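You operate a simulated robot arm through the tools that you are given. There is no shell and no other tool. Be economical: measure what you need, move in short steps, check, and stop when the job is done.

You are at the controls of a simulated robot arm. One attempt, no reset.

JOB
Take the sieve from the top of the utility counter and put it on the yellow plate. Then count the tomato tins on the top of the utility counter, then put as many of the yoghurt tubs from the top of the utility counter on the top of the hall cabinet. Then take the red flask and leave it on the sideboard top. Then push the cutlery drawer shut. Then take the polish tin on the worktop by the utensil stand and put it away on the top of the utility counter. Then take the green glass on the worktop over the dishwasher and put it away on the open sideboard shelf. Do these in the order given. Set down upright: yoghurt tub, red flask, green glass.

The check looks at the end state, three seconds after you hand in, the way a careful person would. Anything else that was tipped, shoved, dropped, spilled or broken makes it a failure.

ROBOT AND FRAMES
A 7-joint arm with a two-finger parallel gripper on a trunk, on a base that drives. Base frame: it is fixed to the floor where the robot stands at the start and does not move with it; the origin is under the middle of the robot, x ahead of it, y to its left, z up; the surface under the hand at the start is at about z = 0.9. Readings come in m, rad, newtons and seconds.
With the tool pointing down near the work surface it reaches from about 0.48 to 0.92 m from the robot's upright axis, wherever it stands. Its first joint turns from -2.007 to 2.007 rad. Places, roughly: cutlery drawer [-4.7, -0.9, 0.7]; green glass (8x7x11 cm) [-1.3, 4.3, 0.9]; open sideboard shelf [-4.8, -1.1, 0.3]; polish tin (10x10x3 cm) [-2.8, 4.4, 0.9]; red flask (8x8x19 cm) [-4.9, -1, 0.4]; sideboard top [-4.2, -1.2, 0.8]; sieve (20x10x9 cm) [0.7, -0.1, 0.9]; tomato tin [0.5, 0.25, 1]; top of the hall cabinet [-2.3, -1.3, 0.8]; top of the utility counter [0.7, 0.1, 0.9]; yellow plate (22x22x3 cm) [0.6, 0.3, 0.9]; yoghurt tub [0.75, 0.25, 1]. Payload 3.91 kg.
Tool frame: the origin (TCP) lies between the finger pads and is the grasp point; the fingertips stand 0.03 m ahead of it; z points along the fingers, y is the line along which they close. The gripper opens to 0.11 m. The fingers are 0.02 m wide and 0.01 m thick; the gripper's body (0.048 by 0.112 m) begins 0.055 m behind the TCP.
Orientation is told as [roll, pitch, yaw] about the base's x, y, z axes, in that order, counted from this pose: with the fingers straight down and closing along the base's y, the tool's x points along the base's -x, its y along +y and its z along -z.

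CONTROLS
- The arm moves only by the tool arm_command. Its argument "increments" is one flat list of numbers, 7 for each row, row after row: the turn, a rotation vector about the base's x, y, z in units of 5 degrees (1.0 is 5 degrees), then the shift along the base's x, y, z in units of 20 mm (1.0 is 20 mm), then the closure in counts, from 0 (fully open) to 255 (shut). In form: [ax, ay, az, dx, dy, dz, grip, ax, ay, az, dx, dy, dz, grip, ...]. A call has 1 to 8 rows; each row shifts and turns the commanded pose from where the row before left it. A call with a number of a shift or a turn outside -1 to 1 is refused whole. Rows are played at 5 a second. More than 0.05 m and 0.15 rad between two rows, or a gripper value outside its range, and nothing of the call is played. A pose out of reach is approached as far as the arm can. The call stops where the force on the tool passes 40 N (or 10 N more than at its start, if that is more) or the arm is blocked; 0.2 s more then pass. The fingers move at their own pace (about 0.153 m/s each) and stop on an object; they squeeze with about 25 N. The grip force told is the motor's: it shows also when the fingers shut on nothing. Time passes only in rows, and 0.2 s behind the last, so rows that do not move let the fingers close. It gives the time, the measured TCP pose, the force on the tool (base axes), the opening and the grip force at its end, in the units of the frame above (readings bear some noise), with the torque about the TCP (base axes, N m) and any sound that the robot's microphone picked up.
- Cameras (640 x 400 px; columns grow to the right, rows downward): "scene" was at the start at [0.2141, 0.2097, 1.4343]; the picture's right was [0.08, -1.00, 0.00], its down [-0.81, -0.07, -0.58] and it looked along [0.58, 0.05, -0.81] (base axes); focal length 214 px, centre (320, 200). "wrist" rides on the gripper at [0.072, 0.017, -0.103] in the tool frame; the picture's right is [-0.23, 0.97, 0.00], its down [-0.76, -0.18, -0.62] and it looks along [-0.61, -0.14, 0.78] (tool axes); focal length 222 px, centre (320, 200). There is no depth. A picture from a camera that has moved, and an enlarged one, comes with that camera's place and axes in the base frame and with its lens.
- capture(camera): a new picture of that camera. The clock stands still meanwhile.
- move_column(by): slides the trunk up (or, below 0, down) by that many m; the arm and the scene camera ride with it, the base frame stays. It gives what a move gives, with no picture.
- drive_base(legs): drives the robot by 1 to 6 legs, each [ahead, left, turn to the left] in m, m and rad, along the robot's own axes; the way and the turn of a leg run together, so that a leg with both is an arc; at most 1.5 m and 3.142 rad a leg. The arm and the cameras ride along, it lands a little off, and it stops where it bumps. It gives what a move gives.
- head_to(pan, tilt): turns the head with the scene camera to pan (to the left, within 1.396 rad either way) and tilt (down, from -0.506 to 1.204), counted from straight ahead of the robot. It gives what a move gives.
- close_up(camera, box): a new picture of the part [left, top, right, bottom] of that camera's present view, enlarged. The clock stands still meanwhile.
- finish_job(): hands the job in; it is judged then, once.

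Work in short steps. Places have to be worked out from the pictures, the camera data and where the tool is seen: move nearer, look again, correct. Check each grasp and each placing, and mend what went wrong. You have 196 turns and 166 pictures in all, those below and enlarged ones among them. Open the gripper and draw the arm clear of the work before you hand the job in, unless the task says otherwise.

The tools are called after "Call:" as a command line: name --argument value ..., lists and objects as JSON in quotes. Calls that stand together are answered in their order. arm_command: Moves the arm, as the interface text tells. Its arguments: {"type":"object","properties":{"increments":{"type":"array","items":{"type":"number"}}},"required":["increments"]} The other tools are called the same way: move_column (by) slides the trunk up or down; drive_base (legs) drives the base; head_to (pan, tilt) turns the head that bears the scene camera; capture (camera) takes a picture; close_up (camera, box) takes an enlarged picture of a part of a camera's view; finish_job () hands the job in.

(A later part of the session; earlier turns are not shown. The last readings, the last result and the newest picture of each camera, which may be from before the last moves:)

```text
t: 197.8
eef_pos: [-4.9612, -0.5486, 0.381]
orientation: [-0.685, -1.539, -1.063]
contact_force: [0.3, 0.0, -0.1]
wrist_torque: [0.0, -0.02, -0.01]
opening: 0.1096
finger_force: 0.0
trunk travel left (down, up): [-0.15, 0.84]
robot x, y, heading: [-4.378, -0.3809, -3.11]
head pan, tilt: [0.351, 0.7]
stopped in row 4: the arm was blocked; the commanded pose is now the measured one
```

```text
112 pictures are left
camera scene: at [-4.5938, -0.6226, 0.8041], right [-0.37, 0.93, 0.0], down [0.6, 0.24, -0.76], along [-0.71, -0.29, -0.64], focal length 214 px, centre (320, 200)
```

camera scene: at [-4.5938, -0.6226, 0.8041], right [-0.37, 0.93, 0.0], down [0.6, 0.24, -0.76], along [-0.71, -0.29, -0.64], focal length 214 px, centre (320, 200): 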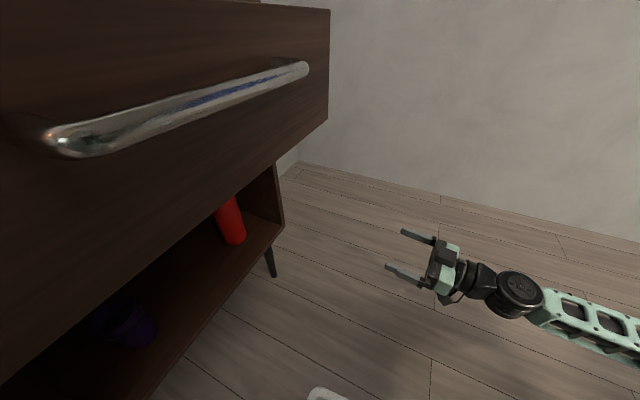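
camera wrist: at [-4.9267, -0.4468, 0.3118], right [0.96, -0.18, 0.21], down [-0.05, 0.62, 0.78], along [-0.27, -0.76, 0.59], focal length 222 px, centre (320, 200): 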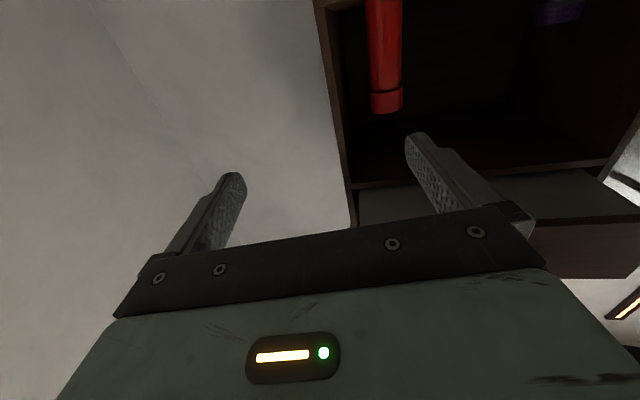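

The arm got blocked where the wrist passes too close to the robot's axis, and the tool yawed ~10°. I back the base 0.17 m (toward +x), restore the yaw, and reach forward again.

Call:
drive_base --legs '[[-0.17, 0, 0]]'

Call:
arm_command --increments '[0, 0, 0, -1, 0.5, 0, 0, 0, 0, 0.5, -1, 0.5, 0, 0, 0, 0, 0.5, -1, 0, 0, 0, 0, 0, 0.5, -1, 0, 0, 0, 0, 0, 0.6, -1, 0, 0, 0, 0, 0, 0, -0.5, 0, 0, 0]'

Call:
capture --camera "wrist"

```text
t: 199.3
eef_pos: [-4.7888, -0.5447, 0.3796]
orientation: [-0.664, -1.539, -1.084]
contact_force: [-0.5, 0.5, -0.6]
wrist_torque: [0.0, 0.0, 0.01]
opening: 0.1103
finger_force: 0.0
trunk travel left (down, up): [-0.15, 0.84]
robot x, y, heading: [-4.2129, -0.3724, -3.108]
head pan, tilt: [0.351, 0.7]
```

```text
t: 200.5
eef_pos: [-4.9308, -0.4305, 0.3836]
orientation: [-0.639, -1.484, -1.107]
contact_force: [-0.7, -0.5, 0.4]
wrist_torque: [0.02, 0.03, -0.01]
opening: 0.1096
finger_force: 0.0
trunk travel left (down, up): [-0.15, 0.84]
robot x, y, heading: [-4.2067, -0.3722, -3.111]
head pan, tilt: [0.351, 0.7]
stopped in row 6: the arm was blocked; the commanded pose is now the measured one
```

```text
111 pictures are left
camera wrist: at [-4.8966, -0.3258, 0.3183], right [0.97, -0.19, 0.18], down [-0.03, 0.58, 0.81], along [-0.25, -0.79, 0.56], focal length 222 px, centre (320, 200)
```

wrist: 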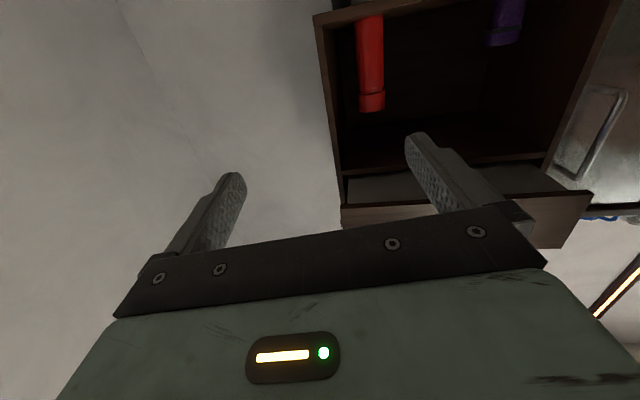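

Pointing straight -y strains the wrist. A 45° approach along the arm's own azimuth is natural: base→flask is 0.69 forward, 0.63 left. I yaw the tool to about -135° while swinging left.

Call:
arm_command --increments '[0, 0, -1, 0.3, -0.5, 0, 0, 0, 0, -1, 0.3, -0.5, 0, 0, 0, 0, -1, 0.3, -0.5, 0, 0, 0, 0, -1, 0.3, -0.5, 0, 0, 0, 0, -1, 0.3, -0.5, 0, 0, 0, 0, -1, 0.3, -0.5, 0, 0, 0, 0, -1, 0.3, -0.5, 0, 0]'

Call:
capture --camera "wrist"

Call:
capture --camera "scene"

```text
t: 202.1
eef_pos: [-4.8864, -0.5024, 0.383]
orientation: [-0.623, -1.493, -1.734]
contact_force: [-0.5, 0.6, 0.4]
wrist_torque: [0.02, -0.01, 0.0]
opening: 0.1101
finger_force: 0.1
trunk travel left (down, up): [-0.15, 0.84]
robot x, y, heading: [-4.2065, -0.3743, -3.109]
head pan, tilt: [0.351, 0.7]
```

```text
110 pictures are left
camera wrist: at [-4.7995, -0.4357, 0.3161], right [0.69, -0.71, 0.18], down [0.31, 0.51, 0.81], along [-0.66, -0.5, 0.56], focal length 222 px, centre (320, 200)
```

wrist: 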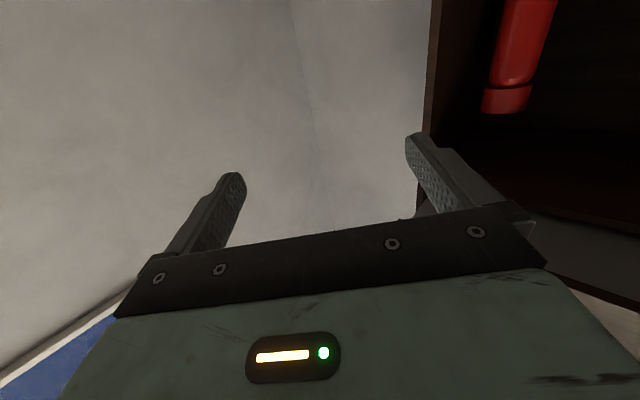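

```text
109 pictures are left
camera scene: at [-4.4228, -0.6169, 0.8041], right [-0.37, 0.93, 0.0], down [0.6, 0.24, -0.76], along [-0.71, -0.29, -0.64], focal length 214 px, centre (320, 200)
```

scene: 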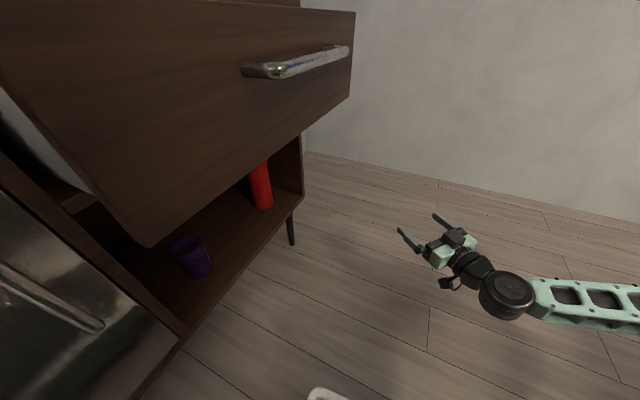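

Tool now points at azimuth ≈-136°, and the flask refines to ≈[-4.90,-1.03]. I move to the pre-grasp point [-4.72,-0.855] in line with it.

Call:
arm_command --increments '[0, 0, 0, 0.47, -1, 0, 0, 0, 0, 0, 0.47, -1, 0, 0, 0, 0, 0, 0.47, -1, 0, 0, 0, 0, 0, 0.47, -1, 0, 0, 0, 0, 0, 0.47, -1, 0, 0, 0, 0, 0, 0.47, -1, 0, 0, 0, 0, 0, 0.47, -1, 0, 0, 0, 0, 0, 0.47, -1, 0, 0]'

Call:
arm_command --increments '[0, 0, 0, 0.47, -1, 0, 0, 0, 0, 0, 0.47, -1, 0, 0, 0, 0, 0, 0.47, -1, 0, 0, 0, 0, 0, 0.47, -1, 0, 0, 0, 0, 0, 0.47, -1, 0, 0, 0, 0, 0, 0.47, -1, 0, 0]'

Call:
capture --camera "wrist"

Call:
capture --camera "scene"

```text
t: 203.9
eef_pos: [-4.8115, -0.6644, 0.3814]
orientation: [-0.628, -1.49, -1.728]
contact_force: [0.2, 0.3, -0.6]
wrist_torque: [-0.01, -0.02, 0.0]
opening: 0.1099
finger_force: 0.0
trunk travel left (down, up): [-0.15, 0.84]
robot x, y, heading: [-4.2014, -0.3766, -3.111]
head pan, tilt: [0.351, 0.7]
```

```text
t: 205.3
eef_pos: [-4.7537, -0.7833, 0.3822]
orientation: [-0.625, -1.492, -1.73]
contact_force: [0.1, 0.9, -0.8]
wrist_torque: [-0.02, 0.01, -0.03]
opening: 0.1099
finger_force: 0.0
trunk travel left (down, up): [-0.15, 0.84]
robot x, y, heading: [-4.2081, -0.373, -3.111]
head pan, tilt: [0.351, 0.7]
```

```text
108 pictures are left
camera wrist: at [-4.6677, -0.7157, 0.3157], right [0.69, -0.7, 0.18], down [0.31, 0.51, 0.81], along [-0.66, -0.5, 0.56], focal length 222 px, centre (320, 200)
```

wrist: 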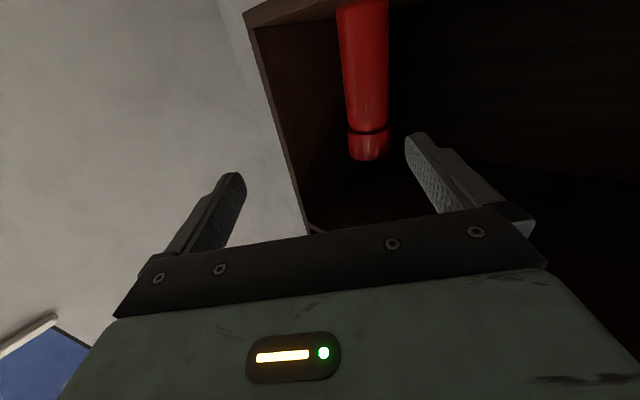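

```text
107 pictures are left
camera scene: at [-4.4227, -0.617, 0.8041], right [-0.37, 0.93, 0.0], down [0.6, 0.24, -0.76], along [-0.71, -0.29, -0.64], focal length 214 px, centre (320, 200)
```

scene: 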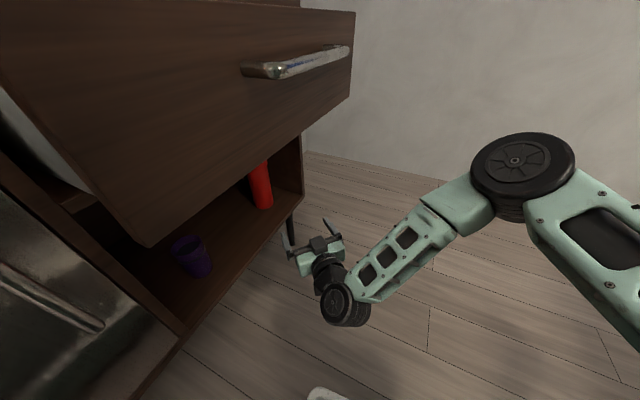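

Forearm stays low and clear. Shift to the line [-4.723,-0.855], then advance 16 cm along the tool direction.

Call:
arm_command --increments '[0, 0, 0, 0.38, -0.9, 0.1, 0, 0, 0, 0, 0.38, -0.9, 0.1, 0, 0, 0, 0, 0.38, -0.9, 0.1, 0, 0, 0, 0, 0.38, -0.9, 0, 0, 0, 0, 0, -0.72, -0.7, 0, 0, 0, 0, 0, -0.72, -0.7, 0, 0, 0, 0, 0, -0.72, -0.7, 0, 0, 0, 0, 0, -0.72, -0.7, 0, 0]'

Call:
capture --camera "wrist"

Call:
capture --camera "scene"

```text
t: 207.1
eef_pos: [-4.7815, -0.9116, 0.3889]
orientation: [-0.61, -1.492, -1.746]
contact_force: [-0.2, -0.9, -0.5]
wrist_torque: [0.0, 0.02, -0.02]
opening: 0.1101
finger_force: 0.1
trunk travel left (down, up): [-0.15, 0.84]
robot x, y, heading: [-4.209, -0.3721, -3.109]
head pan, tilt: [0.351, 0.7]
```

```text
106 pictures are left
camera wrist: at [-4.6947, -0.8444, 0.3225], right [0.69, -0.7, 0.18], down [0.3, 0.51, 0.81], along [-0.66, -0.5, 0.56], focal length 222 px, centre (320, 200)
```

wrist: 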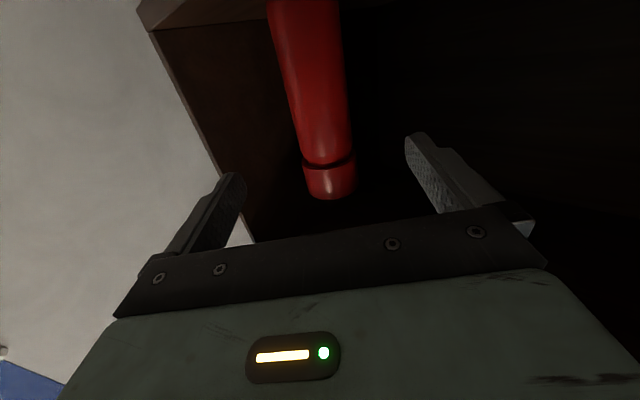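

```text
105 pictures are left
camera scene: at [-4.4226, -0.6171, 0.8041], right [-0.37, 0.93, 0.0], down [0.6, 0.24, -0.76], along [-0.71, -0.29, -0.64], focal length 214 px, centre (320, 200)
```

scene: 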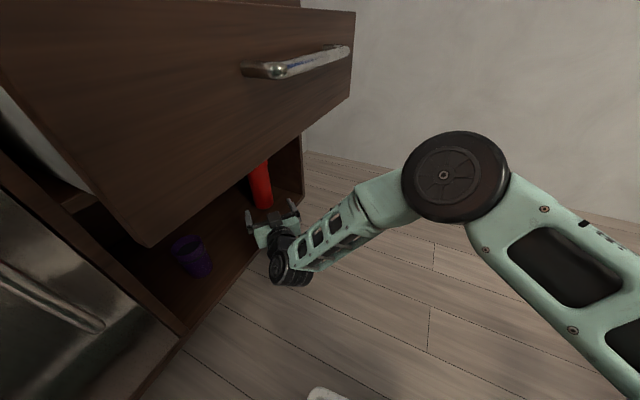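

The flask is exactly on the tool line, ~16 cm ahead. Advance 12 cm, then check.

Call:
arm_command --increments '[0, 0, 0, -0.72, -0.7, 0, 0, 0, 0, 0, -0.72, -0.7, 0, 0, 0, 0, 0, -0.72, -0.7, 0, 0, 0, 0, 0, -0.72, -0.7, 0, 0, 0, 0, 0, -0.72, -0.7, 0, 0, 0, 0, 0, -0.72, -0.7, 0, 0]'

Call:
capture --camera "wrist"

Call:
capture --camera "scene"

```text
t: 208.5
eef_pos: [-4.8671, -0.996, 0.3899]
orientation: [-0.628, -1.494, -1.728]
contact_force: [0.1, -0.5, -0.8]
wrist_torque: [0.01, -0.03, -0.04]
opening: 0.11
finger_force: 0.1
trunk travel left (down, up): [-0.15, 0.84]
robot x, y, heading: [-4.2078, -0.373, -3.111]
head pan, tilt: [0.351, 0.7]
```

```text
104 pictures are left
camera wrist: at [-4.7817, -0.929, 0.324], right [0.69, -0.7, 0.18], down [0.31, 0.51, 0.81], along [-0.66, -0.5, 0.56], focal length 222 px, centre (320, 200)
```

wrist: 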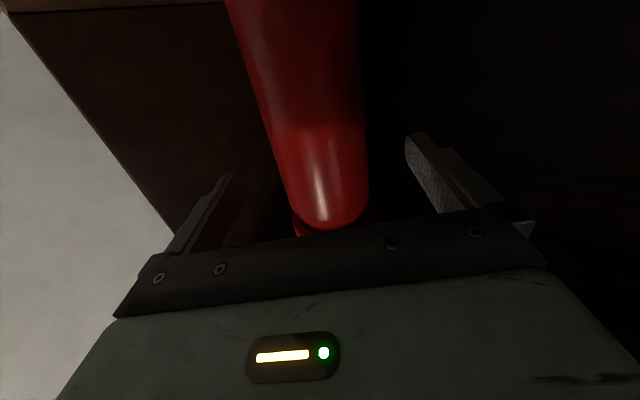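

```text
103 pictures are left
camera scene: at [-4.4227, -0.6171, 0.8041], right [-0.37, 0.93, 0.0], down [0.6, 0.24, -0.76], along [-0.71, -0.29, -0.64], focal length 214 px, centre (320, 200)
```

scene: 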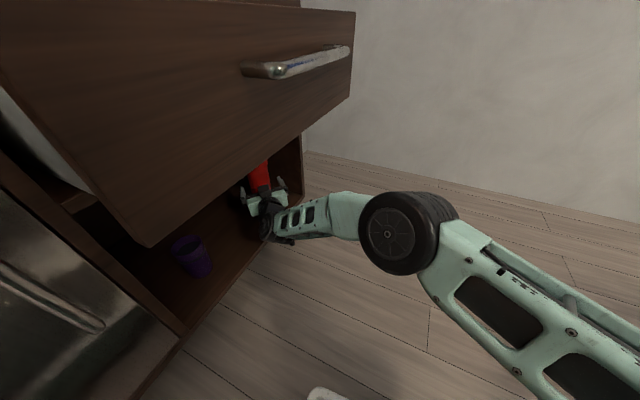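

Flask is centred between the fingers. Advance 4 cm more and close.

Call:
arm_command --increments '[0, 0, 0, -0.72, -0.7, 0, 0, 0, 0, 0, -0.72, -0.7, 0, 0, 0, 0, 0, 0, 0, 0, 255, 0, 0, 0, 0, 0, 0, 255, 0, 0, 0, 0, 0, 0, 255]'

Call:
capture --camera "wrist"

```text
t: 209.7
eef_pos: [-4.8976, -1.0245, 0.3888]
orientation: [-0.615, -1.492, -1.74]
contact_force: [0.7, -1.1, -0.3]
wrist_torque: [-0.03, -0.09, -0.01]
opening: 0.0698
finger_force: 25.1
trunk travel left (down, up): [-0.15, 0.84]
robot x, y, heading: [-4.2097, -0.3762, -3.113]
head pan, tilt: [0.351, 0.7]
```

```text
102 pictures are left
camera wrist: at [-4.8113, -0.9561, 0.3225], right [0.69, -0.7, 0.18], down [0.3, 0.51, 0.81], along [-0.66, -0.5, 0.56], focal length 222 px, centre (320, 200)
```

wrist: 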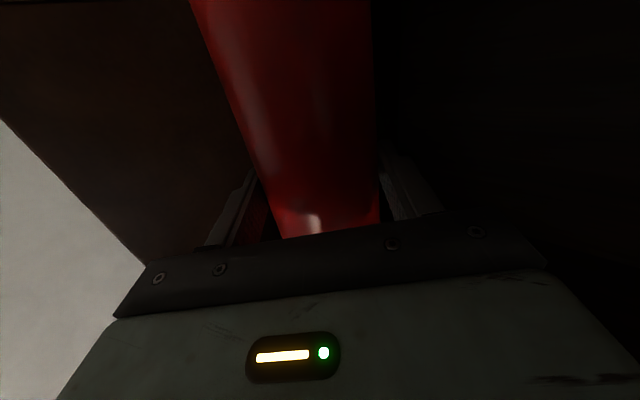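

Gripped. Lift 2 cm and retreat along the same line.

Call:
arm_command --increments '[0, 0, 0, 0, 0, 0.5, 255, 0, 0, 0, 0, 0, 0.5, 255, 0, 0, 0, 0.72, 0.7, 0, 255, 0, 0, 0, 0.72, 0.7, 0, 255, 0, 0, 0, 0.72, 0.7, 0, 255, 0, 0, 0, 0.72, 0.7, 0, 255, 0, 0, 0, 0.72, 0.7, 0, 255, 0, 0, 0, 0.72, 0.7, 0, 255]'

Call:
arm_command --increments '[0, 0, 0, 0.72, 0.7, 0, 255, 0, 0, 0, 0.72, 0.7, 0, 255, 0, 0, 0, 0.72, 0.7, 0, 255, 0, 0, 0, 0.5, 0.8, 0, 255, 0, 0, 0, 0, 1, 0, 255, 0, 0, 0, -0.4, 1, 0, 255, 0, 0, 0, -0.4, 1, 0, 255, 0, 0, 0, -0.4, 1, 0, 255]'

Call:
capture --camera "scene"

```text
t: 211.5
eef_pos: [-4.8093, -0.9365, 0.4085]
orientation: [-0.619, -1.492, -1.736]
contact_force: [0.1, 0.2, -2.0]
wrist_torque: [0.02, -0.02, 0.0]
opening: 0.0689
finger_force: 24.9
trunk travel left (down, up): [-0.15, 0.84]
robot x, y, heading: [-4.2047, -0.3764, -3.11]
head pan, tilt: [0.351, 0.7]
```

```text
t: 213.3
eef_pos: [-4.7819, -0.8026, 0.4078]
orientation: [-0.619, -1.492, -1.735]
contact_force: [1.1, 0.2, -3.8]
wrist_torque: [0.0, -0.05, -0.02]
opening: 0.0688
finger_force: 25.2
trunk travel left (down, up): [-0.15, 0.84]
robot x, y, heading: [-4.2081, -0.3769, -3.105]
head pan, tilt: [0.351, 0.7]
```

```text
101 pictures are left
camera scene: at [-4.4226, -0.6172, 0.804], right [-0.37, 0.93, 0.0], down [0.6, 0.24, -0.76], along [-0.71, -0.29, -0.64], focal length 214 px, centre (320, 200)
```

scene: 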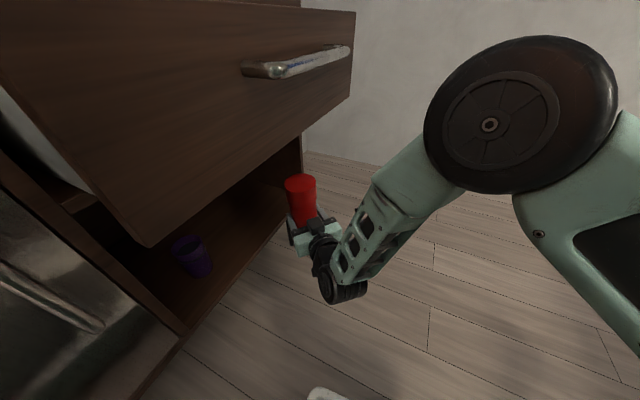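

Flask is out of the shelf. Continue drawing it away from the drawer into the aisle.

Call:
arm_command --increments '[0, 0, 0, -0.45, 1, 0, 255, 0, 0, 0, -0.45, 1, 0, 255, 0, 0, 0, -0.45, 1, 0, 255, 0, 0, 0, -0.45, 1, 0, 255, 0, 0, 0, -0.45, 1, 0, 255, 0, 0, 0, -0.45, 1, 0, 255, 0, 0, 0, -0.45, 1, 0, 255, 0, 0, 0, -0.45, 1, 0, 255]'

Call:
arm_command --increments '[0, 0, 0, -0.45, 1, 0, 255, 0, 0, 0, -0.45, 1, 0, 255, 0, 0, 0, -0.45, 1, 0, 255, 0, 0, 0, -0.45, 1, 0, 255, 0, 0, 0, -0.45, 1, 0, 255, 0, 0, 0, -0.45, 1, 0, 255, 0, 0, 0, -0.45, 1, 0, 255]'

Call:
capture --camera "scene"

```text
t: 215.1
eef_pos: [-4.8544, -0.6418, 0.4067]
orientation: [-0.616, -1.491, -1.739]
contact_force: [0.2, 0.1, -3.2]
wrist_torque: [0.06, -0.02, 0.06]
opening: 0.0688
finger_force: 24.6
trunk travel left (down, up): [-0.15, 0.84]
robot x, y, heading: [-4.2037, -0.3769, -3.112]
head pan, tilt: [0.351, 0.7]
```

```text
t: 216.7
eef_pos: [-4.9162, -0.5016, 0.409]
orientation: [-0.62, -1.49, -1.735]
contact_force: [-1.9, -0.2, -3.0]
wrist_torque: [0.01, -0.03, -0.01]
opening: 0.0688
finger_force: 25.1
trunk travel left (down, up): [-0.15, 0.84]
robot x, y, heading: [-4.2097, -0.3745, -3.108]
head pan, tilt: [0.351, 0.7]
```

```text
100 pictures are left
camera scene: at [-4.4226, -0.6172, 0.8041], right [-0.37, 0.93, 0.0], down [0.6, 0.24, -0.76], along [-0.71, -0.29, -0.64], focal length 214 px, centre (320, 200)
```

scene: 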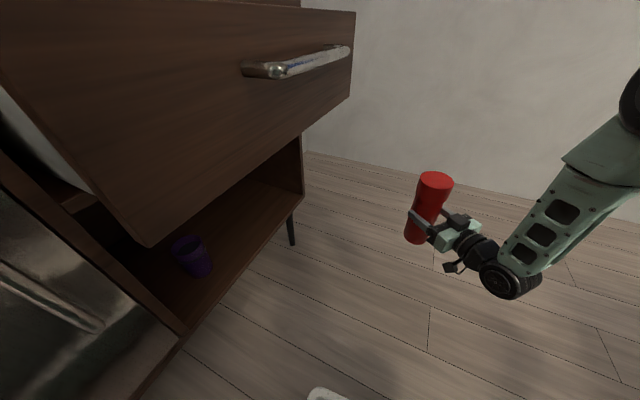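

Clear. Raise the trunk 0.55 (flask bottom ≈0.85), then back the base 0.85 m and look at the sideboard top.

Call:
move_column --by 0.4

Call:
move_column --by 0.15

Call:
drive_base --legs '[[-0.84, 0, 0]]'

Call:
head_to --pan 0.9 --tilt 0.7

Call:
capture --camera "scene"

```text
t: 220.5
eef_pos: [-4.9152, -0.5008, 0.8089]
orientation: [-0.617, -1.491, -1.737]
contact_force: [-0.2, 0.5, -2.3]
wrist_torque: [0.05, -0.04, -0.02]
opening: 0.0689
finger_force: 25.2
trunk travel left (down, up): [-0.55, 0.44]
robot x, y, heading: [-4.2045, -0.3711, -3.105]
head pan, tilt: [0.351, 0.7]
```

```text
t: 222.3
eef_pos: [-4.9154, -0.5018, 0.9591]
orientation: [-0.616, -1.494, -1.739]
contact_force: [0.8, -0.2, -2.6]
wrist_torque: [0.03, -0.02, 0.03]
opening: 0.0688
finger_force: 24.9
trunk travel left (down, up): [-0.7, 0.29]
robot x, y, heading: [-4.2104, -0.374, -3.109]
head pan, tilt: [0.351, 0.7]
```

```text
t: 226.8
eef_pos: [-4.0591, -0.4824, 0.9581]
orientation: [-0.618, -1.492, -1.704]
contact_force: [-0.5, -0.1, -2.4]
wrist_torque: [0.02, -0.02, -0.02]
opening: 0.0689
finger_force: 25.0
trunk travel left (down, up): [-0.7, 0.29]
robot x, y, heading: [-3.3564, -0.3327, -3.086]
head pan, tilt: [0.351, 0.7]
```

```text
t: 227.8
eef_pos: [-4.0583, -0.4829, 0.9594]
orientation: [-0.617, -1.492, -1.707]
contact_force: [0.1, 0.0, -2.8]
wrist_torque: [0.03, -0.02, -0.04]
opening: 0.069
finger_force: 25.4
trunk travel left (down, up): [-0.7, 0.29]
robot x, y, heading: [-3.3594, -0.3303, -3.082]
head pan, tilt: [0.901, 0.7]
```

```text
99 pictures are left
camera scene: at [-3.5347, -0.6186, 1.3541], right [-0.82, 0.57, 0.0], down [0.37, 0.53, -0.76], along [-0.44, -0.63, -0.64], focal length 214 px, centre (320, 200)
```

scene: 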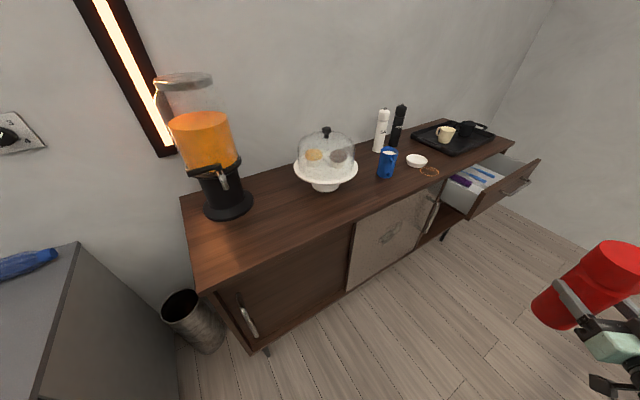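

Comparing views, the sideboard top is at z≈0.85 (all estimates agree there), front edge ≈-0.98 near x=-3.8. I'll put the flask at ≈[-3.74,-1.06], clear of dome and dispenser; raise the trunk 6 cm and back up 0.3 m.

Call:
move_column --by 0.06

Call:
drive_base --legs '[[-0.3, 0.06, -0.04]]'

Call:
capture --camera "scene"

```text
t: 228.8
eef_pos: [-4.0594, -0.483, 1.0196]
orientation: [-0.616, -1.491, -1.707]
contact_force: [0.1, 0.6, -2.9]
wrist_torque: [0.03, -0.02, 0.0]
opening: 0.0691
finger_force: 25.2
trunk travel left (down, up): [-0.76, 0.23]
robot x, y, heading: [-3.3586, -0.3333, -3.074]
head pan, tilt: [0.901, 0.7]
```

```text
t: 230.8
eef_pos: [-3.7607, -0.5058, 1.0195]
orientation: [-0.618, -1.493, -1.742]
contact_force: [0.2, 0.5, -3.5]
wrist_torque: [0.0, -0.01, 0.01]
opening: 0.0689
finger_force: 25.1
trunk travel left (down, up): [-0.76, 0.23]
robot x, y, heading: [-3.0509, -0.3827, -3.109]
head pan, tilt: [0.901, 0.7]
```

```text
98 pictures are left
camera scene: at [-3.2408, -0.6588, 1.414], right [-0.8, 0.6, 0.0], down [0.39, 0.52, -0.76], along [-0.46, -0.61, -0.64], focal length 214 px, centre (320, 200)
```

scene: 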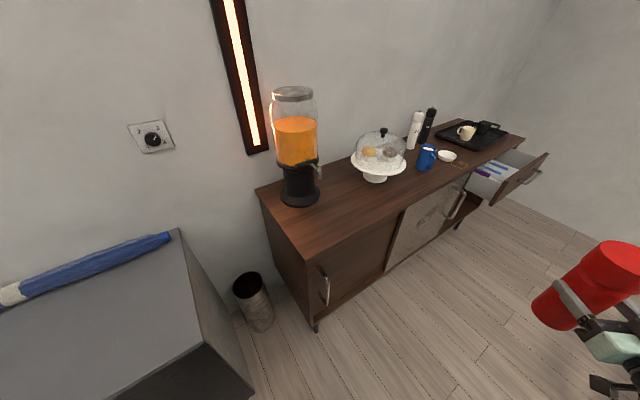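

Spot [-3.74,-1.06] is free. Swing the arm to the pre-placing point [-3.56,-0.885] at z 1.02.

Call:
arm_command --increments '[0, 0, 0, 0.5, -1, 0, 255, 0, 0, 0, 0.5, -1, 0, 255, 0, 0, 0, 0.5, -1, 0, 255, 0, 0, 0, 0.5, -1, 0, 255, 0, 0, 0, 0.5, -1, 0, 255, 0, 0, 0, 0.5, -1, 0, 255, 0, 0, 0, 0.5, -1, 0, 255, 0, 0, 0, 0.5, -1, 0, 255]'

Call:
arm_command --increments '[0, 0, 0, 0.5, -1, 0, 255, 0, 0, 0, 0.5, -1, 0, 255, 0, 0, 0, 0.5, -1, 0, 255, 0, 0, 0, 0.5, -1, 0, 255, 0, 0, 0, 0.5, -1, 0, 255, 0, 0, 0, 0.5, -1, 0, 255, 0, 0, 0, 0.5, -1, 0, 255, 0, 0, 0, 0.5, -1, 0, 255]'

Call:
arm_command --increments '[0, 0, 0, 0.3, -1, 0, 255, 0, 0, 0, 0.3, -1, 0, 255, 0, 0, 0, 0.3, -0.8, 0, 255, 0, 0, 0, -0.72, -0.7, 0, 255, 0, 0, 0, -0.72, -0.7, 0, 255, 0, 0, 0, -0.72, -0.7, 0, 255, 0, 0, 0, -0.72, -0.7, 0, 255]'

Call:
capture --camera "scene"

```text
t: 232.7
eef_pos: [-3.6807, -0.6655, 1.0184]
orientation: [-0.619, -1.494, -1.742]
contact_force: [-0.1, 1.3, -2.7]
wrist_torque: [0.05, -0.03, 0.06]
opening: 0.0687
finger_force: 24.6
trunk travel left (down, up): [-0.76, 0.23]
robot x, y, heading: [-3.0555, -0.3816, -3.113]
head pan, tilt: [0.901, 0.7]
```

```text
t: 234.4
eef_pos: [-3.6012, -0.8266, 1.0188]
orientation: [-0.625, -1.493, -1.737]
contact_force: [0.6, 0.1, -3.4]
wrist_torque: [0.05, -0.04, 0.05]
opening: 0.069
finger_force: 25.1
trunk travel left (down, up): [-0.76, 0.23]
robot x, y, heading: [-3.0546, -0.3793, -3.111]
head pan, tilt: [0.901, 0.7]
```

```text
t: 236.1
eef_pos: [-3.6401, -0.9393, 1.0186]
orientation: [-0.616, -1.493, -1.741]
contact_force: [0.2, 0.1, -3.0]
wrist_torque: [0.04, -0.01, 0.03]
opening: 0.0692
finger_force: 25.2
trunk travel left (down, up): [-0.76, 0.23]
robot x, y, heading: [-3.0515, -0.3818, -3.113]
head pan, tilt: [0.901, 0.7]
```

```text
97 pictures are left
camera scene: at [-3.2406, -0.6589, 1.4141], right [-0.8, 0.6, 0.0], down [0.38, 0.52, -0.76], along [-0.46, -0.61, -0.64], focal length 214 px, centre (320, 200)
```

scene: 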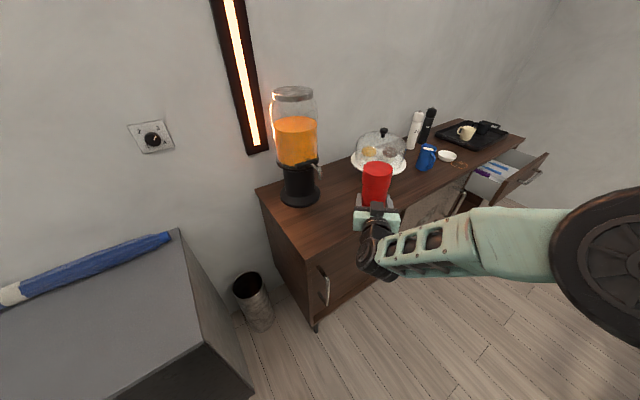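

Advance the last 14 cm to the spot and check from above.

Call:
arm_command --increments '[0, 0, 0, -0.72, -0.82, 0, 255, 0, 0, 0, -0.72, -0.82, 0, 255, 0, 0, 0, -0.72, -0.82, 0, 255, 0, 0, 0, -0.72, -0.82, 0, 255, 0, 0, 0, -0.72, -0.82, 0, 255, 0, 0, 0, -0.72, -0.82, 0, 255, 0, 0, 0, -0.72, -0.82, 0, 255]'

Call:
close_up --camera "scene" --box '[260, 110, 460, 270]'

Call:
capture --camera "wrist"

```text
t: 237.7
eef_pos: [-3.7354, -1.0446, 1.0185]
orientation: [-0.613, -1.492, -1.744]
contact_force: [-0.3, -0.3, -3.0]
wrist_torque: [0.04, -0.02, -0.02]
opening: 0.0689
finger_force: 24.8
out of reach, approached as far as the arm can: row 7
trunk travel left (down, up): [-0.76, 0.23]
robot x, y, heading: [-3.0533, -0.3803, -3.112]
head pan, tilt: [0.901, 0.7]
```

```text
2.50 times, centred on (360, 190) of scene
camera zoom: at [-3.2409, -0.6591, 1.4141], right [-0.8, 0.6, 0.0], down [0.39, 0.52, -0.76], along [-0.46, -0.61, -0.64], focal length 536 px, centre (220, 225)
```

zoom: 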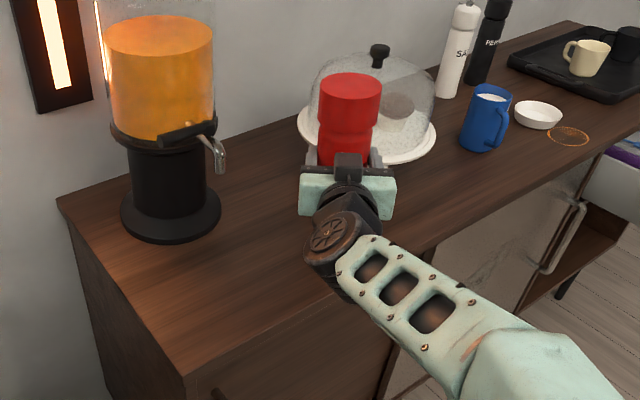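

```text
95 pictures are left
camera wrist: at [-3.6475, -0.9773, 0.9527], right [0.69, -0.7, 0.18], down [0.3, 0.5, 0.81], along [-0.66, -0.5, 0.56], focal length 222 px, centre (320, 200)
```

wrist: 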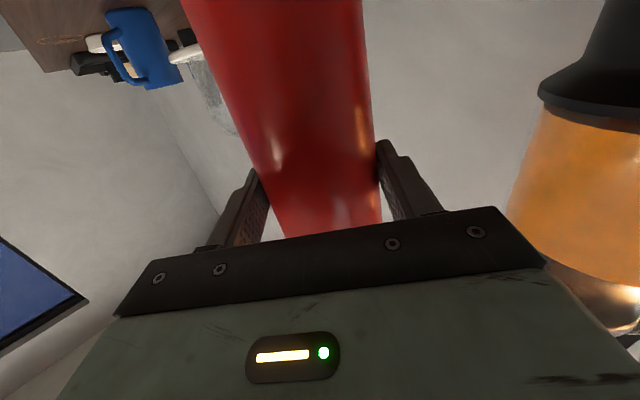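

Position good: ~5 cm from the dome plate. Lower by the trunk in small steps until contact.

Call:
move_column --by -0.045

Call:
close_up --camera "scene" --box '[260, 110, 460, 270]'

Call:
capture --camera "wrist"

```text
t: 238.5
eef_pos: [-3.734, -1.0442, 0.9743]
orientation: [-0.619, -1.491, -1.737]
contact_force: [-0.2, 0.2, -2.6]
wrist_torque: [0.02, -0.05, -0.03]
opening: 0.0687
finger_force: 25.1
trunk travel left (down, up): [-0.715, 0.275]
robot x, y, heading: [-3.0522, -0.3835, -3.115]
head pan, tilt: [0.901, 0.7]
```

```text
2.50 times, centred on (360, 190) of scene
camera zoom: at [-3.2408, -0.659, 1.369], right [-0.8, 0.6, 0.0], down [0.39, 0.52, -0.76], along [-0.46, -0.61, -0.64], focal length 536 px, centre (220, 225)
```

zoom: 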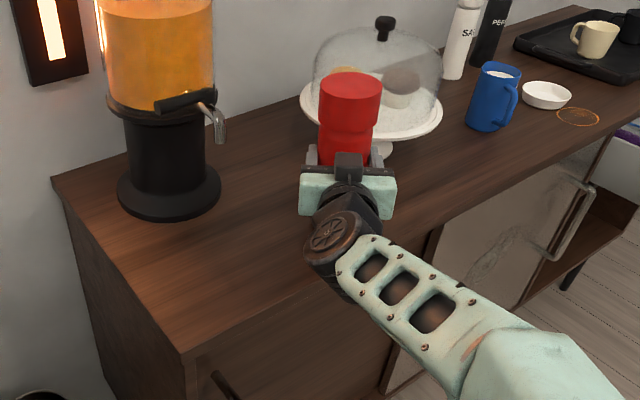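

```text
93 pictures are left
camera wrist: at [-3.6476, -0.9773, 0.9081], right [0.69, -0.7, 0.18], down [0.31, 0.51, 0.81], along [-0.66, -0.5, 0.56], focal length 222 px, centre (320, 200)
```

wrist: 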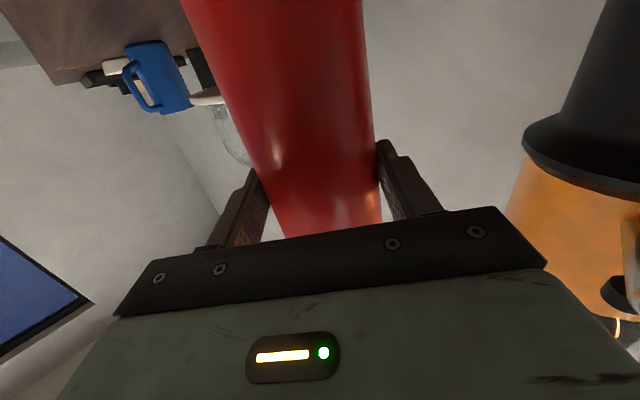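

Call:
move_column --by -0.012

Call:
move_column --by -0.008

Call:
move_column --by -0.006

Call:
move_column --by -0.006

```text
t: 239.1
eef_pos: [-3.7341, -1.0435, 0.9616]
orientation: [-0.617, -1.491, -1.739]
contact_force: [-0.5, 0.4, -3.6]
wrist_torque: [0.05, -0.01, 0.03]
opening: 0.0687
finger_force: 25.1
trunk travel left (down, up): [-0.703, 0.287]
robot x, y, heading: [-3.0557, -0.383, -3.112]
head pan, tilt: [0.901, 0.7]
```

```text
t: 239.7
eef_pos: [-3.7353, -1.0442, 0.9603]
orientation: [-0.683, -1.502, -1.677]
contact_force: [-1.5, -0.5, 18.4]
wrist_torque: [-0.56, -0.08, 0.02]
opening: 0.069
finger_force: 24.9
trunk travel left (down, up): [-0.695, 0.295]
robot x, y, heading: [-3.0559, -0.3792, -3.105]
head pan, tilt: [0.901, 0.7]
```

```text
t: 240.2
eef_pos: [-3.7338, -1.0438, 0.9499]
orientation: [-0.631, -1.494, -1.726]
contact_force: [-0.6, 1.0, 16.5]
wrist_torque: [-0.65, -0.03, -0.02]
opening: 0.0686
finger_force: 24.4
trunk travel left (down, up): [-0.689, 0.301]
robot x, y, heading: [-3.0583, -0.3785, -3.111]
head pan, tilt: [0.901, 0.7]
```

```text
t: 240.8
eef_pos: [-3.7351, -1.0449, 0.9431]
orientation: [-0.63, -1.493, -1.727]
contact_force: [-1.5, 0.1, 17.1]
wrist_torque: [-0.77, 0.01, -0.11]
opening: 0.0683
finger_force: 25.1
trunk travel left (down, up): [-0.683, 0.307]
robot x, y, heading: [-3.0547, -0.3787, -3.111]
head pan, tilt: [0.901, 0.7]
```

Contact occurred at z≈0.960 and the flask then slid a little in the fingers. I check it's standing before release.

Call:
close_up --camera "scene" --box '[320, 120, 420, 200]'

Call:
capture --camera "wrist"

```text
5.00 times, centred on (370, 160) of scene
camera zoom: at [-3.2401, -0.6582, 1.3373], right [-0.8, 0.6, 0.0], down [0.38, 0.52, -0.77], along [-0.46, -0.61, -0.64], focal length 1072 px, centre (70, 400)
```

zoom: 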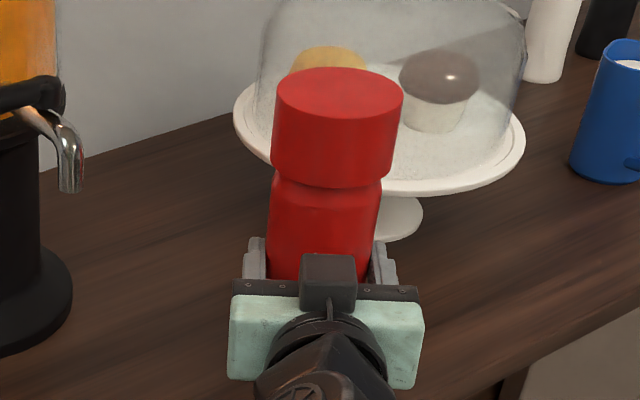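

```text
91 pictures are left
camera wrist: at [-3.6475, -0.9768, 0.8773], right [0.69, -0.71, 0.18], down [0.31, 0.51, 0.81], along [-0.66, -0.5, 0.56], focal length 222 px, centre (320, 200)
```

wrist: 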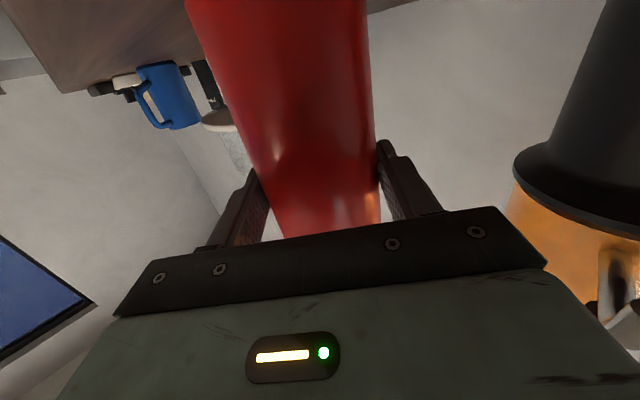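

Upright. Open and withdraw along -u.

Call:
arm_command --increments '[0, 0, 0, 0, 0, 0, 80, 0, 0, 0, 0, 0, 0, 40, 0, 0, 0, 0, 0, 0, 0, 0, 0, 0, 0.6, 0.58, 0, 0, 0, 0, 0, 0.72, 0.7, 0, 0, 0, 0, 0, 0.72, 0.7, 0, 0, 0, 0, 0, 0.72, 0.7, 0, 0, 0, 0, 0, 0.72, 0.7, 0, 0]'

Call:
capture --camera "scene"

```text
t: 242.6
eef_pos: [-3.6657, -0.9751, 0.9424]
orientation: [-0.625, -1.493, -1.731]
contact_force: [-0.1, -0.5, 0.3]
wrist_torque: [-0.05, -0.01, -0.05]
opening: 0.1103
finger_force: 0.0
trunk travel left (down, up): [-0.683, 0.307]
robot x, y, heading: [-3.0523, -0.3821, -3.112]
head pan, tilt: [0.901, 0.7]
```

```text
90 pictures are left
camera scene: at [-3.2408, -0.6589, 1.337], right [-0.8, 0.6, 0.0], down [0.39, 0.52, -0.76], along [-0.46, -0.61, -0.64], focal length 214 px, centre (320, 200)
```

scene: 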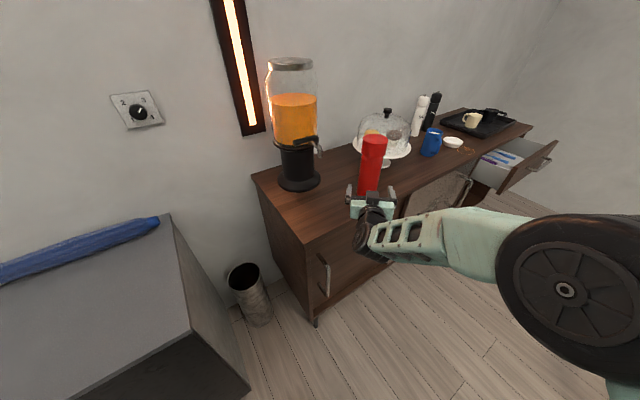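

Flask stands upright on the sideboard. Now withdraw further and swing the arm back forward, closing the fingers for pushing the drawer.

Call:
arm_command --increments '[0, 0, 0, 0.72, 0.7, 0, 0, 0, 0, 0, 0.72, 0.7, 0, 0, 0, 0, 0, 0.72, 0.7, 0, 0, 0, 0, 0, 0.72, 0.7, 0, 0, 0, 0, 0, 0.3, 0.8, 0, 0, 0, 0, 0, -0.3, 1, 0, 0, 0, 0, 0, -0.5, 1, 0, 0, 0, 0, 0, -0.5, 1, 0, 0]'

Call:
arm_command --increments '[0, 0, 0, -0.5, 1, 0, 255, 0, 0, 0, -0.5, 1, 0, 255, 0, 0, 0, -0.5, 1, 0, 255, 0, 0, 0, -0.5, 1, 0, 255, 0, 0, 0, -0.5, 1, 0, 255, 0, 0, 0, -0.5, 1, 0, 255, 0, 0, 0, -0.5, 1, 0, 255, 0, 0, 0, -0.5, 1, 0, 255]'

Call:
drive_base --legs '[[1.08, 0.0, -0.03]]'

Call:
head_to --pan 0.5 --tilt 0.7

Call:
capture --camera "scene"

```text
t: 244.4
eef_pos: [-3.6269, -0.8464, 0.9425]
orientation: [-0.627, -1.492, -1.728]
contact_force: [0.2, 0.2, 0.3]
wrist_torque: [0.0, 0.04, -0.02]
opening: 0.11
finger_force: 0.0
trunk travel left (down, up): [-0.683, 0.307]
robot x, y, heading: [-3.049, -0.3815, -3.111]
head pan, tilt: [0.901, 0.7]
```

```text
t: 246.2
eef_pos: [-3.708, -0.685, 0.9434]
orientation: [-0.628, -1.494, -1.731]
contact_force: [-0.2, -0.5, -0.3]
wrist_torque: [-0.03, 0.0, -0.03]
opening: 0.0003
finger_force: 25.2
trunk travel left (down, up): [-0.683, 0.307]
robot x, y, heading: [-3.0516, -0.3801, -3.112]
head pan, tilt: [0.901, 0.7]
```

```text
t: 251.7
eef_pos: [-4.7904, -0.6754, 0.9427]
orientation: [-0.62, -1.491, -1.771]
contact_force: [-0.5, -0.4, -0.2]
wrist_torque: [0.0, 0.01, 0.0]
opening: 0.0
finger_force: 25.0
trunk travel left (down, up): [-0.683, 0.307]
robot x, y, heading: [-4.1267, -0.3937, 3.139]
head pan, tilt: [0.901, 0.7]
```

```text
t: 252.6
eef_pos: [-4.7906, -0.6744, 0.9419]
orientation: [-0.621, -1.491, -1.772]
contact_force: [-0.2, 0.2, -0.9]
wrist_torque: [0.02, 0.03, 0.01]
opening: 0.0
finger_force: 25.5
trunk travel left (down, up): [-0.683, 0.307]
robot x, y, heading: [-4.125, -0.394, 3.132]
head pan, tilt: [0.499, 0.7]
```

```text
89 pictures are left
camera scene: at [-4.3447, -0.6392, 1.3371], right [-0.47, 0.88, 0.0], down [0.57, 0.31, -0.76], along [-0.67, -0.36, -0.64], focal length 214 px, centre (320, 200)
```

scene: 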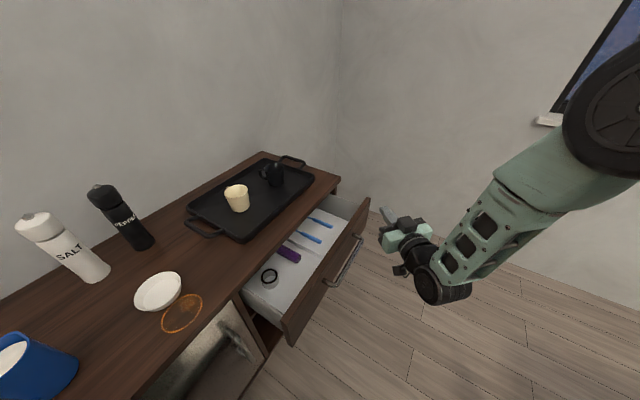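

The drawer panel spans x -4.48…-4.98 at y≈-0.78, handle at z≈0.765. I back the hand off, yaw it to about -112° and then lower so the fist points below the handle.

Call:
arm_command --increments '[0, 0, 0, 0, 1, 0, 255, 0, 0, 1, 0, 1, 0, 255, 0, 0, 1, 0, 1, 0, 255, 0, 0, 1, 0, 1, 0, 255, 0, 0, 1, 0, 1, 0, 255, 0, 0, 1, 0, 1, 0, 255, 0, 0, 0, 0, 0, 0, 255]'

Call:
move_column --by -0.245

Call:
capture --camera "wrist"

Call:
capture --camera "scene"

```text
t: 254.2
eef_pos: [-4.7906, -0.5533, 0.9435]
orientation: [-0.615, -1.493, -1.34]
contact_force: [0.0, 0.0, 0.0]
wrist_torque: [0.02, 0.01, 0.01]
opening: 0.0002
finger_force: 24.9
trunk travel left (down, up): [-0.683, 0.307]
robot x, y, heading: [-4.1249, -0.3961, 3.133]
head pan, tilt: [0.499, 0.7]
```

```text
t: 256.7
eef_pos: [-4.791, -0.5529, 0.6986]
orientation: [-0.621, -1.492, -1.334]
contact_force: [-0.5, -0.2, -0.2]
wrist_torque: [0.01, 0.02, -0.02]
opening: 0.0
finger_force: 24.6
trunk travel left (down, up): [-0.438, 0.552]
robot x, y, heading: [-4.1226, -0.3977, 3.136]
head pan, tilt: [0.499, 0.7]
```

```text
88 pictures are left
camera wrist: at [-4.7367, -0.4579, 0.6317], right [0.91, -0.38, 0.18], down [0.08, 0.58, 0.81], along [-0.41, -0.72, 0.56], focal length 222 px, centre (320, 200)
```

wrist: 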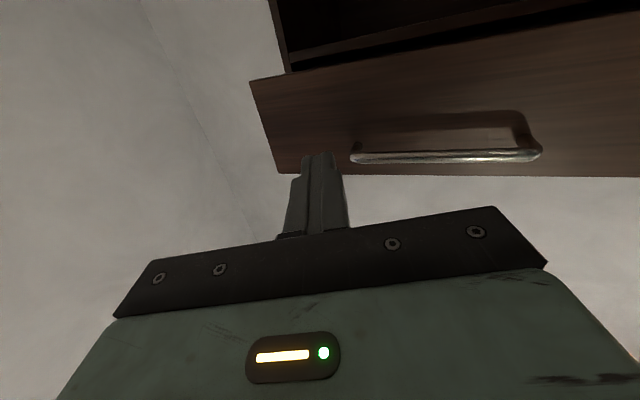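

```text
87 pictures are left
camera scene: at [-4.3448, -0.6391, 1.0921], right [-0.47, 0.88, 0.0], down [0.57, 0.31, -0.76], along [-0.67, -0.36, -0.64], focal length 214 px, centre (320, 200)
```

scene: 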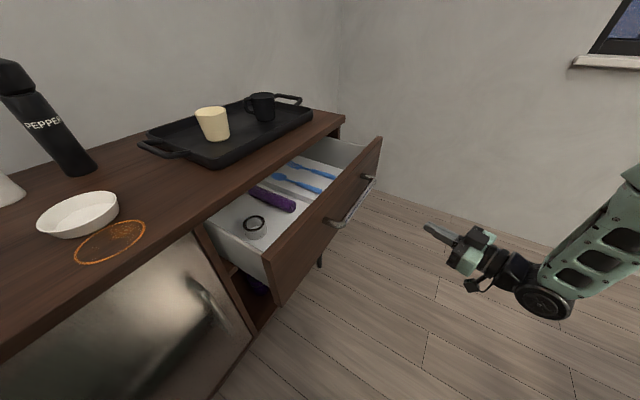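

Panel spans z 0.68–0.82 with handle at 0.768, so I'll push at z≈0.715 beneath the handle, x≈-4.72.

Call:
arm_command --increments '[0, 0, 0, 0.44, -1, 0.1, 255, 0, 0, 0, 0.44, -1, 0.1, 255, 0, 0, 0, 0.44, -1, 0.1, 255, 0, 0, 0, 0.44, -1, 0.1, 255, 0, 0, 0, 0.44, -1, 0.1, 255, 0, 0, 0, 0.44, -1, 0.1, 255, 0, 0, 0, 0.44, -0.8, 0.1, 255, 0, 0, 0, 0.44, -0.5, 0.1, 255]'

Call:
capture --camera "wrist"

Call:
capture --camera "scene"

```text
t: 258.5
eef_pos: [-4.721, -0.6977, 0.7137]
orientation: [-0.617, -1.493, -1.338]
contact_force: [-0.6, 0.3, -0.6]
wrist_torque: [0.02, 0.02, -0.03]
opening: 0.0001
finger_force: 25.4
trunk travel left (down, up): [-0.438, 0.552]
robot x, y, heading: [-4.1265, -0.3956, 3.136]
head pan, tilt: [0.499, 0.7]
```

```text
86 pictures are left
camera wrist: at [-4.6667, -0.6034, 0.647], right [0.91, -0.38, 0.18], down [0.08, 0.58, 0.81], along [-0.41, -0.72, 0.56], focal length 222 px, centre (320, 200)
```

wrist: 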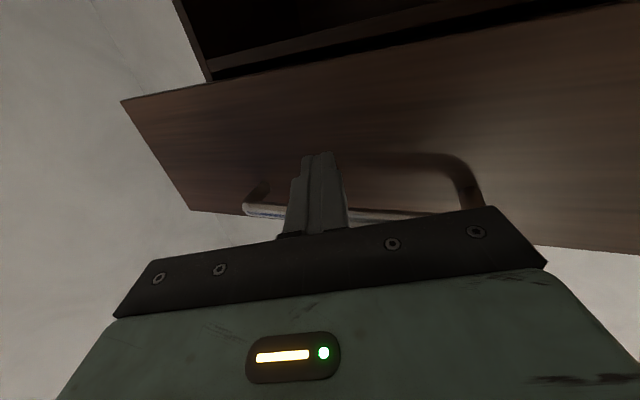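

```text
85 pictures are left
camera scene: at [-4.3448, -0.6391, 1.0921], right [-0.47, 0.88, 0.0], down [0.57, 0.31, -0.76], along [-0.67, -0.36, -0.64], focal length 214 px, centre (320, 200)
```

scene: 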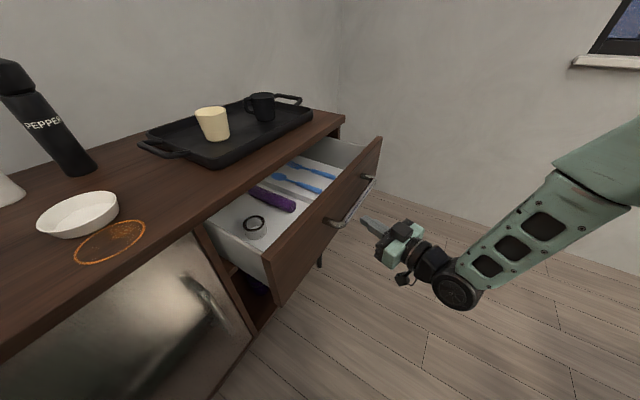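

Fist is below the handle. Push in -y slowly.

Call:
arm_command --increments '[0, 0, 0, 0, -0.7, 0, 255, 0, 0, 0, 0, -0.7, 0, 255, 0, 0, 0, 0, -0.7, 0, 255, 0, 0, 0, 0, -0.7, 0, 255, 0, 0, 0, 0, -0.7, 0, 255, 0, 0, 0, 0, -0.7, 0, 255]'

Call:
arm_command --increments '[0, 0, 0, 0, -0.7, 0, 255, 0, 0, 0, 0, -0.7, 0, 255, 0, 0, 0, 0, -0.7, 0, 255, 0, 0, 0, 0, -0.7, 0, 255]'

Call:
capture --camera "scene"

```text
t: 259.9
eef_pos: [-4.7183, -0.7819, 0.7152]
orientation: [-0.627, -1.492, -1.328]
contact_force: [0.0, 1.5, 0.8]
wrist_torque: [-0.05, -0.02, 0.03]
opening: 0.0
finger_force: 25.4
trunk travel left (down, up): [-0.438, 0.552]
robot x, y, heading: [-4.1259, -0.3915, 3.137]
head pan, tilt: [0.499, 0.7]
```

```text
t: 260.9
eef_pos: [-4.7184, -0.8393, 0.7138]
orientation: [-0.609, -1.493, -1.343]
contact_force: [1.3, 1.1, -0.1]
wrist_torque: [0.0, 0.0, 0.01]
opening: 0.0
finger_force: 24.3
trunk travel left (down, up): [-0.438, 0.552]
robot x, y, heading: [-4.1277, -0.3959, 3.136]
head pan, tilt: [0.499, 0.7]
```

```text
84 pictures are left
camera scene: at [-4.3448, -0.6391, 1.0921], right [-0.47, 0.88, 0.0], down [0.57, 0.31, -0.76], along [-0.67, -0.36, -0.64], focal length 214 px, centre (320, 200)
```

scene: 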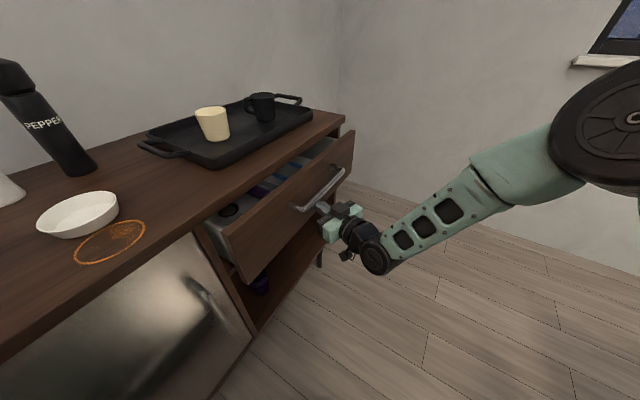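

Drawer is sliding in easily. Continue.

Call:
arm_command --increments '[0, 0, 0, 0, -0.6, 0, 255, 0, 0, 0, 0, -0.6, 0, 255, 0, 0, 0, 0, -0.6, 0, 255, 0, 0, 0, 0, -0.6, 0, 255, 0, 0, 0, 0, -0.6, 0, 255]'

Call:
capture --camera "scene"

```text
t: 262.1
eef_pos: [-4.7226, -0.8924, 0.7144]
orientation: [-0.637, -1.492, -1.323]
contact_force: [10.8, 21.8, 9.9]
wrist_torque: [-0.44, 0.13, 0.27]
opening: 0.0
finger_force: 25.5
trunk travel left (down, up): [-0.438, 0.552]
robot x, y, heading: [-4.1246, -0.3967, 3.134]
head pan, tilt: [0.499, 0.7]
stopped in row 5: the force on the tool passed its limit at 61 N (the readings are from after the stop); the commanded pose is now the measured one
```

```text
83 pictures are left
camera scene: at [-4.3442, -0.6377, 1.0926], right [-0.47, 0.88, 0.0], down [0.57, 0.3, -0.77], along [-0.67, -0.36, -0.64], focal length 214 px, centre (320, 200)
```

scene: 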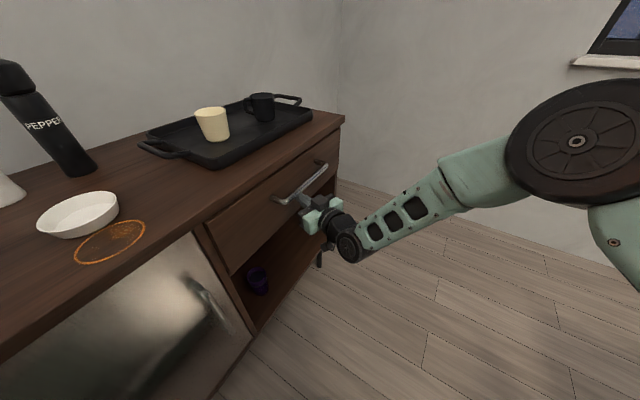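

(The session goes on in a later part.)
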